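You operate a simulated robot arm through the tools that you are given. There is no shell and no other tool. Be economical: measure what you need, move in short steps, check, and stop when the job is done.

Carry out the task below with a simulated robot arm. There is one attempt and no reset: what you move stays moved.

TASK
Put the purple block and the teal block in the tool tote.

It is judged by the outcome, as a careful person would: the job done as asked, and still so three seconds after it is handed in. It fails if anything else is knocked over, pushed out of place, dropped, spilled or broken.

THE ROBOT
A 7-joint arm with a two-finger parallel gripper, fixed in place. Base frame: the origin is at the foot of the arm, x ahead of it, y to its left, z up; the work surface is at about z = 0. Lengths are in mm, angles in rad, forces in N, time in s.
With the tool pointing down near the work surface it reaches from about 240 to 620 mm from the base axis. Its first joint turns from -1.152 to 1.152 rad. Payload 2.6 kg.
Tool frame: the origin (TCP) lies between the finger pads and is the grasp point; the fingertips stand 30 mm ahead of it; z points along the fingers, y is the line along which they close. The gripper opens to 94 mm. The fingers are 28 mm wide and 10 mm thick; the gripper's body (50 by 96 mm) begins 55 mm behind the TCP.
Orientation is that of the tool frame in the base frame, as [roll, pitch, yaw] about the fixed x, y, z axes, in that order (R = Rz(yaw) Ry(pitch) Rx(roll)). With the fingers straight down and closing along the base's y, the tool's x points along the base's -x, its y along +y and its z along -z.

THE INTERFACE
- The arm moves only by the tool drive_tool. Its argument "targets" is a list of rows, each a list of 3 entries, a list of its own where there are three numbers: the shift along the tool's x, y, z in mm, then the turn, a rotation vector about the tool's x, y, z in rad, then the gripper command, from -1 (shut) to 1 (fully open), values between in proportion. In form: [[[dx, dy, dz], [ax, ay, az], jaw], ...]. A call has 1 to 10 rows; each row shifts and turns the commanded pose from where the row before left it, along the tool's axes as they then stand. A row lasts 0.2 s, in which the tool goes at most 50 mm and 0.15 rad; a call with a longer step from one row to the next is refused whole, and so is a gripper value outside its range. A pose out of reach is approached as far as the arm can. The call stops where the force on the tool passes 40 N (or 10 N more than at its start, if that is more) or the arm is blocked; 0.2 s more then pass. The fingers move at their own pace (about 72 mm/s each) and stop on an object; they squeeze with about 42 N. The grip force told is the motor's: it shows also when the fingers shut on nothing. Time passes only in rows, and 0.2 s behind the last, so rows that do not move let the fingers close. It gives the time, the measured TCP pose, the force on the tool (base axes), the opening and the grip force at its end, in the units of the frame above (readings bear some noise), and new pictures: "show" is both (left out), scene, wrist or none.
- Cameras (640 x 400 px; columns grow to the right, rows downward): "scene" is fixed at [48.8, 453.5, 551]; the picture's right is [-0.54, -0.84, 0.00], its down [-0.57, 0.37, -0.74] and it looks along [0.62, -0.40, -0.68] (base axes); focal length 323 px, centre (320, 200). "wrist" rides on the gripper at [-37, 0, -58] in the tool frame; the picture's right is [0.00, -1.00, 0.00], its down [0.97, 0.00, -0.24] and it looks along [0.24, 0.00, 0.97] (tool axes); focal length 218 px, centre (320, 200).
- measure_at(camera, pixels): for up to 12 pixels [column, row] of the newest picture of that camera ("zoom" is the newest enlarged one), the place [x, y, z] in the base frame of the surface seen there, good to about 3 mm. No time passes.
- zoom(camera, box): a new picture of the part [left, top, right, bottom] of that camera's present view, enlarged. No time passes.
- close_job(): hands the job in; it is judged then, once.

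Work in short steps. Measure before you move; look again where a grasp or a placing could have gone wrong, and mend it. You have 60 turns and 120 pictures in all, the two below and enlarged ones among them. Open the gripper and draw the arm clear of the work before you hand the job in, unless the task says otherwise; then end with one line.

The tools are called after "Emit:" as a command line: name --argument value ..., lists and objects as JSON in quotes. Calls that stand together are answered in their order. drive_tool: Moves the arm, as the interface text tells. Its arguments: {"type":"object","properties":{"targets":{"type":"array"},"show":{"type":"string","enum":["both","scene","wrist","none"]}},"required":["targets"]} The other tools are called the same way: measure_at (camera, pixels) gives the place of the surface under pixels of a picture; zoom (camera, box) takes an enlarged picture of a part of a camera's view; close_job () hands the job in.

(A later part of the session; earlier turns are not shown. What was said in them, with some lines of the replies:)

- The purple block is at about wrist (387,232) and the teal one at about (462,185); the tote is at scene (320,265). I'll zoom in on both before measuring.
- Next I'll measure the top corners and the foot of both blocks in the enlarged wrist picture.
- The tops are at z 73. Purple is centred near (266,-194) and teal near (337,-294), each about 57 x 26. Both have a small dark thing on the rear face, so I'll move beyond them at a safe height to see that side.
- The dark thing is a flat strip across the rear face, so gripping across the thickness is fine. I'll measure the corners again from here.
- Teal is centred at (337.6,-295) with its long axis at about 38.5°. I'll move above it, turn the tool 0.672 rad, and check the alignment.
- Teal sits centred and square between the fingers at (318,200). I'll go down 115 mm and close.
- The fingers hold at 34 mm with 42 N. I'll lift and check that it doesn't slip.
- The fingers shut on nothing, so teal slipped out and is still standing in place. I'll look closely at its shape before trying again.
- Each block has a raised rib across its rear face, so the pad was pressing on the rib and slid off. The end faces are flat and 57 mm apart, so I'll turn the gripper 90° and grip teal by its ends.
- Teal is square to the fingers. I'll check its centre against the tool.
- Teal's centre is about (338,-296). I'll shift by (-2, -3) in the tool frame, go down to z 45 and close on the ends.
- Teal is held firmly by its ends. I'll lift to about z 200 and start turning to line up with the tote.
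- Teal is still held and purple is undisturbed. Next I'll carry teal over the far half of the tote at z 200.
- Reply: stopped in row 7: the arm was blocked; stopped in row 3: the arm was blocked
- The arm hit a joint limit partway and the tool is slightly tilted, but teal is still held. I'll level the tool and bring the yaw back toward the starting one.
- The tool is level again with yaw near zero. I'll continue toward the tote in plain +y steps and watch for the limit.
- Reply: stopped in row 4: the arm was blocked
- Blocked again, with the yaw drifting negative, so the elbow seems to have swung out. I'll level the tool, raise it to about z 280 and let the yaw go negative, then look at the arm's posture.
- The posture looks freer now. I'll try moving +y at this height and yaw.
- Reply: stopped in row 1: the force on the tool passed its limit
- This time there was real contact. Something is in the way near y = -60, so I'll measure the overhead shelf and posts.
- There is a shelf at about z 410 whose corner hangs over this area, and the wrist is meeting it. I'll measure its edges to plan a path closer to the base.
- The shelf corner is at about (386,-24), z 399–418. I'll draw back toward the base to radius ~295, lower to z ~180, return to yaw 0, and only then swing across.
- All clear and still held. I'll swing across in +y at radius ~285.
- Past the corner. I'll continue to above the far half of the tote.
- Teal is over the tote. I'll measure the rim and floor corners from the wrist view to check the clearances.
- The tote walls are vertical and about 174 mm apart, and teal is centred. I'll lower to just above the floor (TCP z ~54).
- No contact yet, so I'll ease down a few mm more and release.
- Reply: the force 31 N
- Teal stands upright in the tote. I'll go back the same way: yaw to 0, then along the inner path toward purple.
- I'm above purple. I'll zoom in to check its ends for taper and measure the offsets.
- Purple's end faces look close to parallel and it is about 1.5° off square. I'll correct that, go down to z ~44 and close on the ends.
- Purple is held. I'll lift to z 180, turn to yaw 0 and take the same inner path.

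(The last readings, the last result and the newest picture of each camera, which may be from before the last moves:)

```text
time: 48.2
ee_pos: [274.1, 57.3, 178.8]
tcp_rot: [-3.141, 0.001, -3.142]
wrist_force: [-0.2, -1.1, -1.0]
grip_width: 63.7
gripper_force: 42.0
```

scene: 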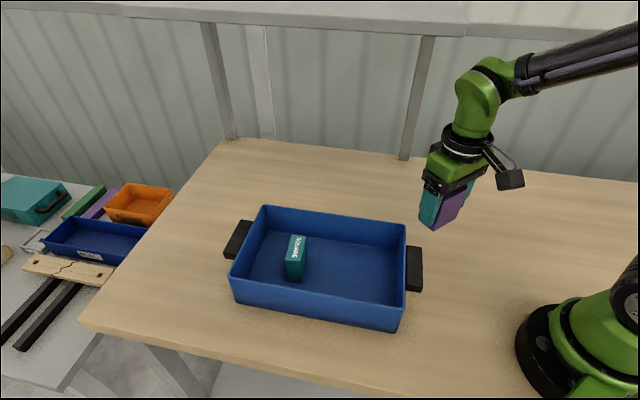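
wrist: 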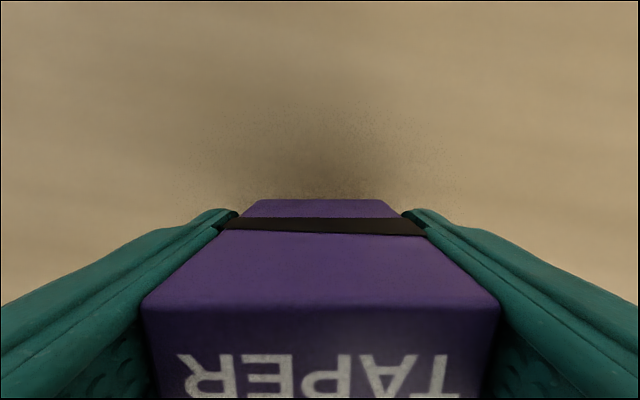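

Purple is past the corner. Next I'll go over the near half of the tote, at (350,213), and line up with it.

Emit:
drive_tool --targets '[[[-19, 39, 0], [0, 0, 0], -1], [[-19, 39, 0], [0, 0, 0], -1], [[-19, 39, 0], [0, 0, 0], -1], [[-19, 39, 0], [0, 0, 0], -1], [[0, 0, 0], [0, 0, -0.1425], -1], [[0, 0, 0], [0, 0, -0.1425], -1], [[0, 0, 0], [0, 0, -0.1425], -1], [[0, 0, 0], [0, 0, -0.1425], -1], [[0, 0, 0], [0, 0, -0.1425], -1], [[0, 0, 0], [0, 0, -0.1425], -1]]'

```text
time: 50.4
ee_pos: [348.7, 212.2, 178.5]
tcp_rot: [-3.14, 0.001, -2.286]
wrist_force: [-0.3, 0.0, -1.4]
grip_width: 63.8
gripper_force: 41.8
```

scene: 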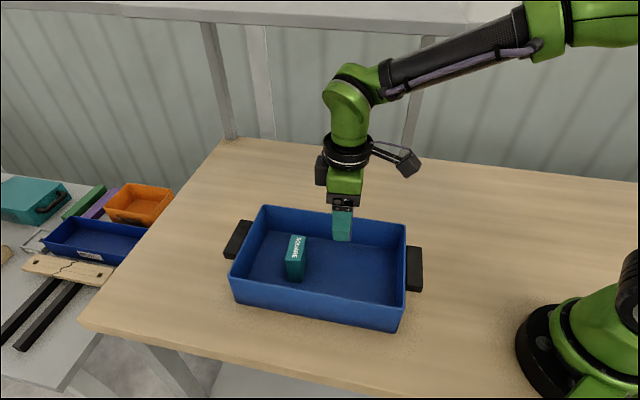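
wrist: 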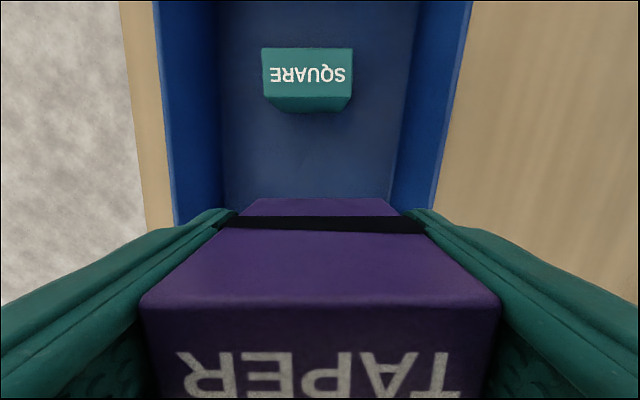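

It's centred to within about 5 mm, with teal well ahead. I'll shift a little and lower to just above the floor.

Emit:
drive_tool --targets '[[[0, 5, 30], [0, 0, 0], -1], [[0, 0, 30], [0, 0, 0], -1], [[0, 0, 30], [0, 0, 0], -1], [[0, 0, 25], [0, 0, 0], -1], [[0, 0, 9], [0, 0, 0], -1], [[0, 0, 2], [0, 0, 0], -1], [[0, 0, 1.5], [0, 0, 0], -1], [[0, 0, 0], [0, 0, 0], -1]]' --show "wrist"

```text
time: 52.2
ee_pos: [345.2, 216.5, 51.3]
tcp_rot: [-3.141, 0.002, -2.287]
wrist_force: [0.0, 0.1, -1.9]
grip_width: 63.9
gripper_force: 42.6
```

wrist: 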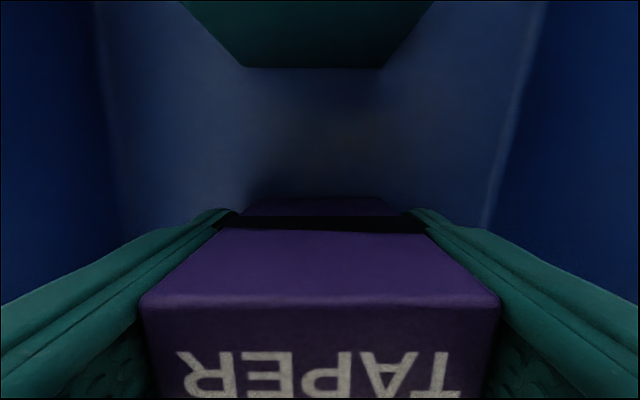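

I'll ease down the last couple of mm to touch, then release and rise.

Emit:
drive_tool --targets '[[[0, 0, 1], [0, 0, 0], -1], [[0, 0, 1], [0, 0, 0], -1], [[0, 0, 0], [0, 0, 0], -1]]' --show "none"

Emit:
drive_tool --targets '[[[0, 0, 0], [0, 0, 0], 0.75], [[0, 0, 0], [0, 0, 0], 0.75], [[0, 0, -15], [0, 0, 0], 0.75], [[0, 0, -40], [0, 0, 0], 0.75], [[0, 0, -40], [0, 0, 0], 0.75], [[0, 0, -35], [0, 0, 0], 0.75], [[0, 0, 0], [0, 0, 0], 0.75]]'

```text
time: 53.0
ee_pos: [346.5, 216.6, 49.2]
tcp_rot: [-3.139, 0.003, -2.288]
wrist_force: [-1.0, -1.5, 3.4]
grip_width: 64.1
gripper_force: 41.9
```

```text
time: 54.6
ee_pos: [343.8, 216.6, 178.6]
tcp_rot: [-3.139, 0.002, -2.29]
wrist_force: [0.0, -0.3, 0.3]
grip_width: 82.1
gripper_force: 0.1
```

scene: 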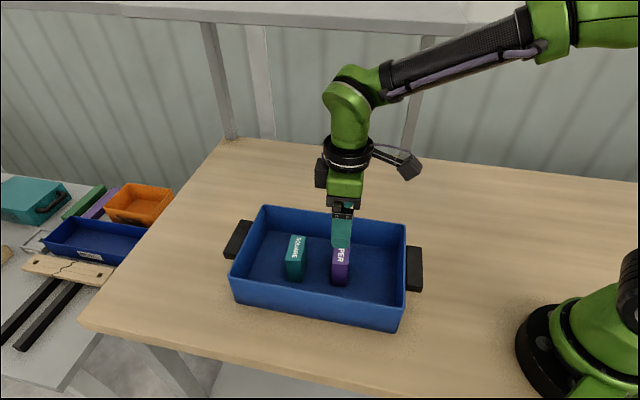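
wrist: 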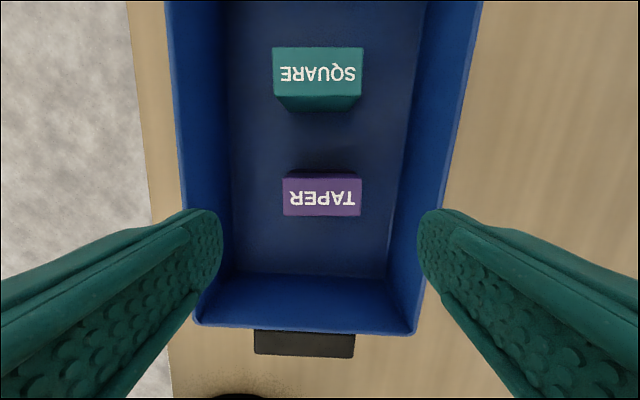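

Both blocks stand upright in the tote, which hasn't moved. I'll draw the arm clear toward the base.

Emit:
drive_tool --targets '[[[0, 0, 0], [0, 0, 0.1425], 1], [[0, 0, 0], [0, 0, 0.1425], 1], [[0, 0, 0], [0, 0, 0.1425], 1], [[0, 0, 0], [0, 0, 0.1425], 1], [[0, 0, 0], [0, 0, 0.1425], 1], [[0, 0, 0], [0, 0, 0.1425], 1], [[18, -39, 0], [0, 0, 0], 1], [[18, -39, 0], [0, 0, 0], 1], [[18, -39, 0], [0, 0, 0], 1], [[14, -39, 0], [0, 0, 0], 1]]' --show "none"

Emit:
drive_tool --targets '[[[0, -36, 0], [0, 0, 0], 1], [[0, -36, 0], [0, 0, 0], 1], [[0, -36, 0], [0, 0, 0], 1], [[0, 0, 0], [0, 0, 0], 1]]' --show "scene"

```text
time: 56.8
ee_pos: [278.1, 60.4, 178.9]
tcp_rot: [3.141, 0.002, -3.142]
wrist_force: [-0.5, 0.3, 0.1]
grip_width: 94.2
gripper_force: 0.0
```

```text
time: 57.8
ee_pos: [278.1, -46.7, 177.6]
tcp_rot: [3.141, 0.002, 3.141]
wrist_force: [-0.7, -0.1, -0.1]
grip_width: 94.0
gripper_force: 0.0
```

scene: 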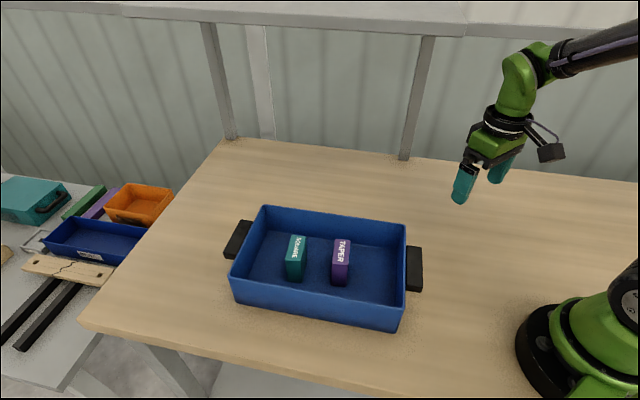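

Both blocks are in the tote, the arm is clear and the gripper is open, so I'm handing in.

Emit:
close_job

```text
The job is handed in.
```

The purple and teal blocks are both standing upright in the blue tool tote, and the gripper is open with the arm drawn clear. On the way the arm bumped the overhead shelf while carrying teal, but teal stayed in the gripper and nothing looks displaced.
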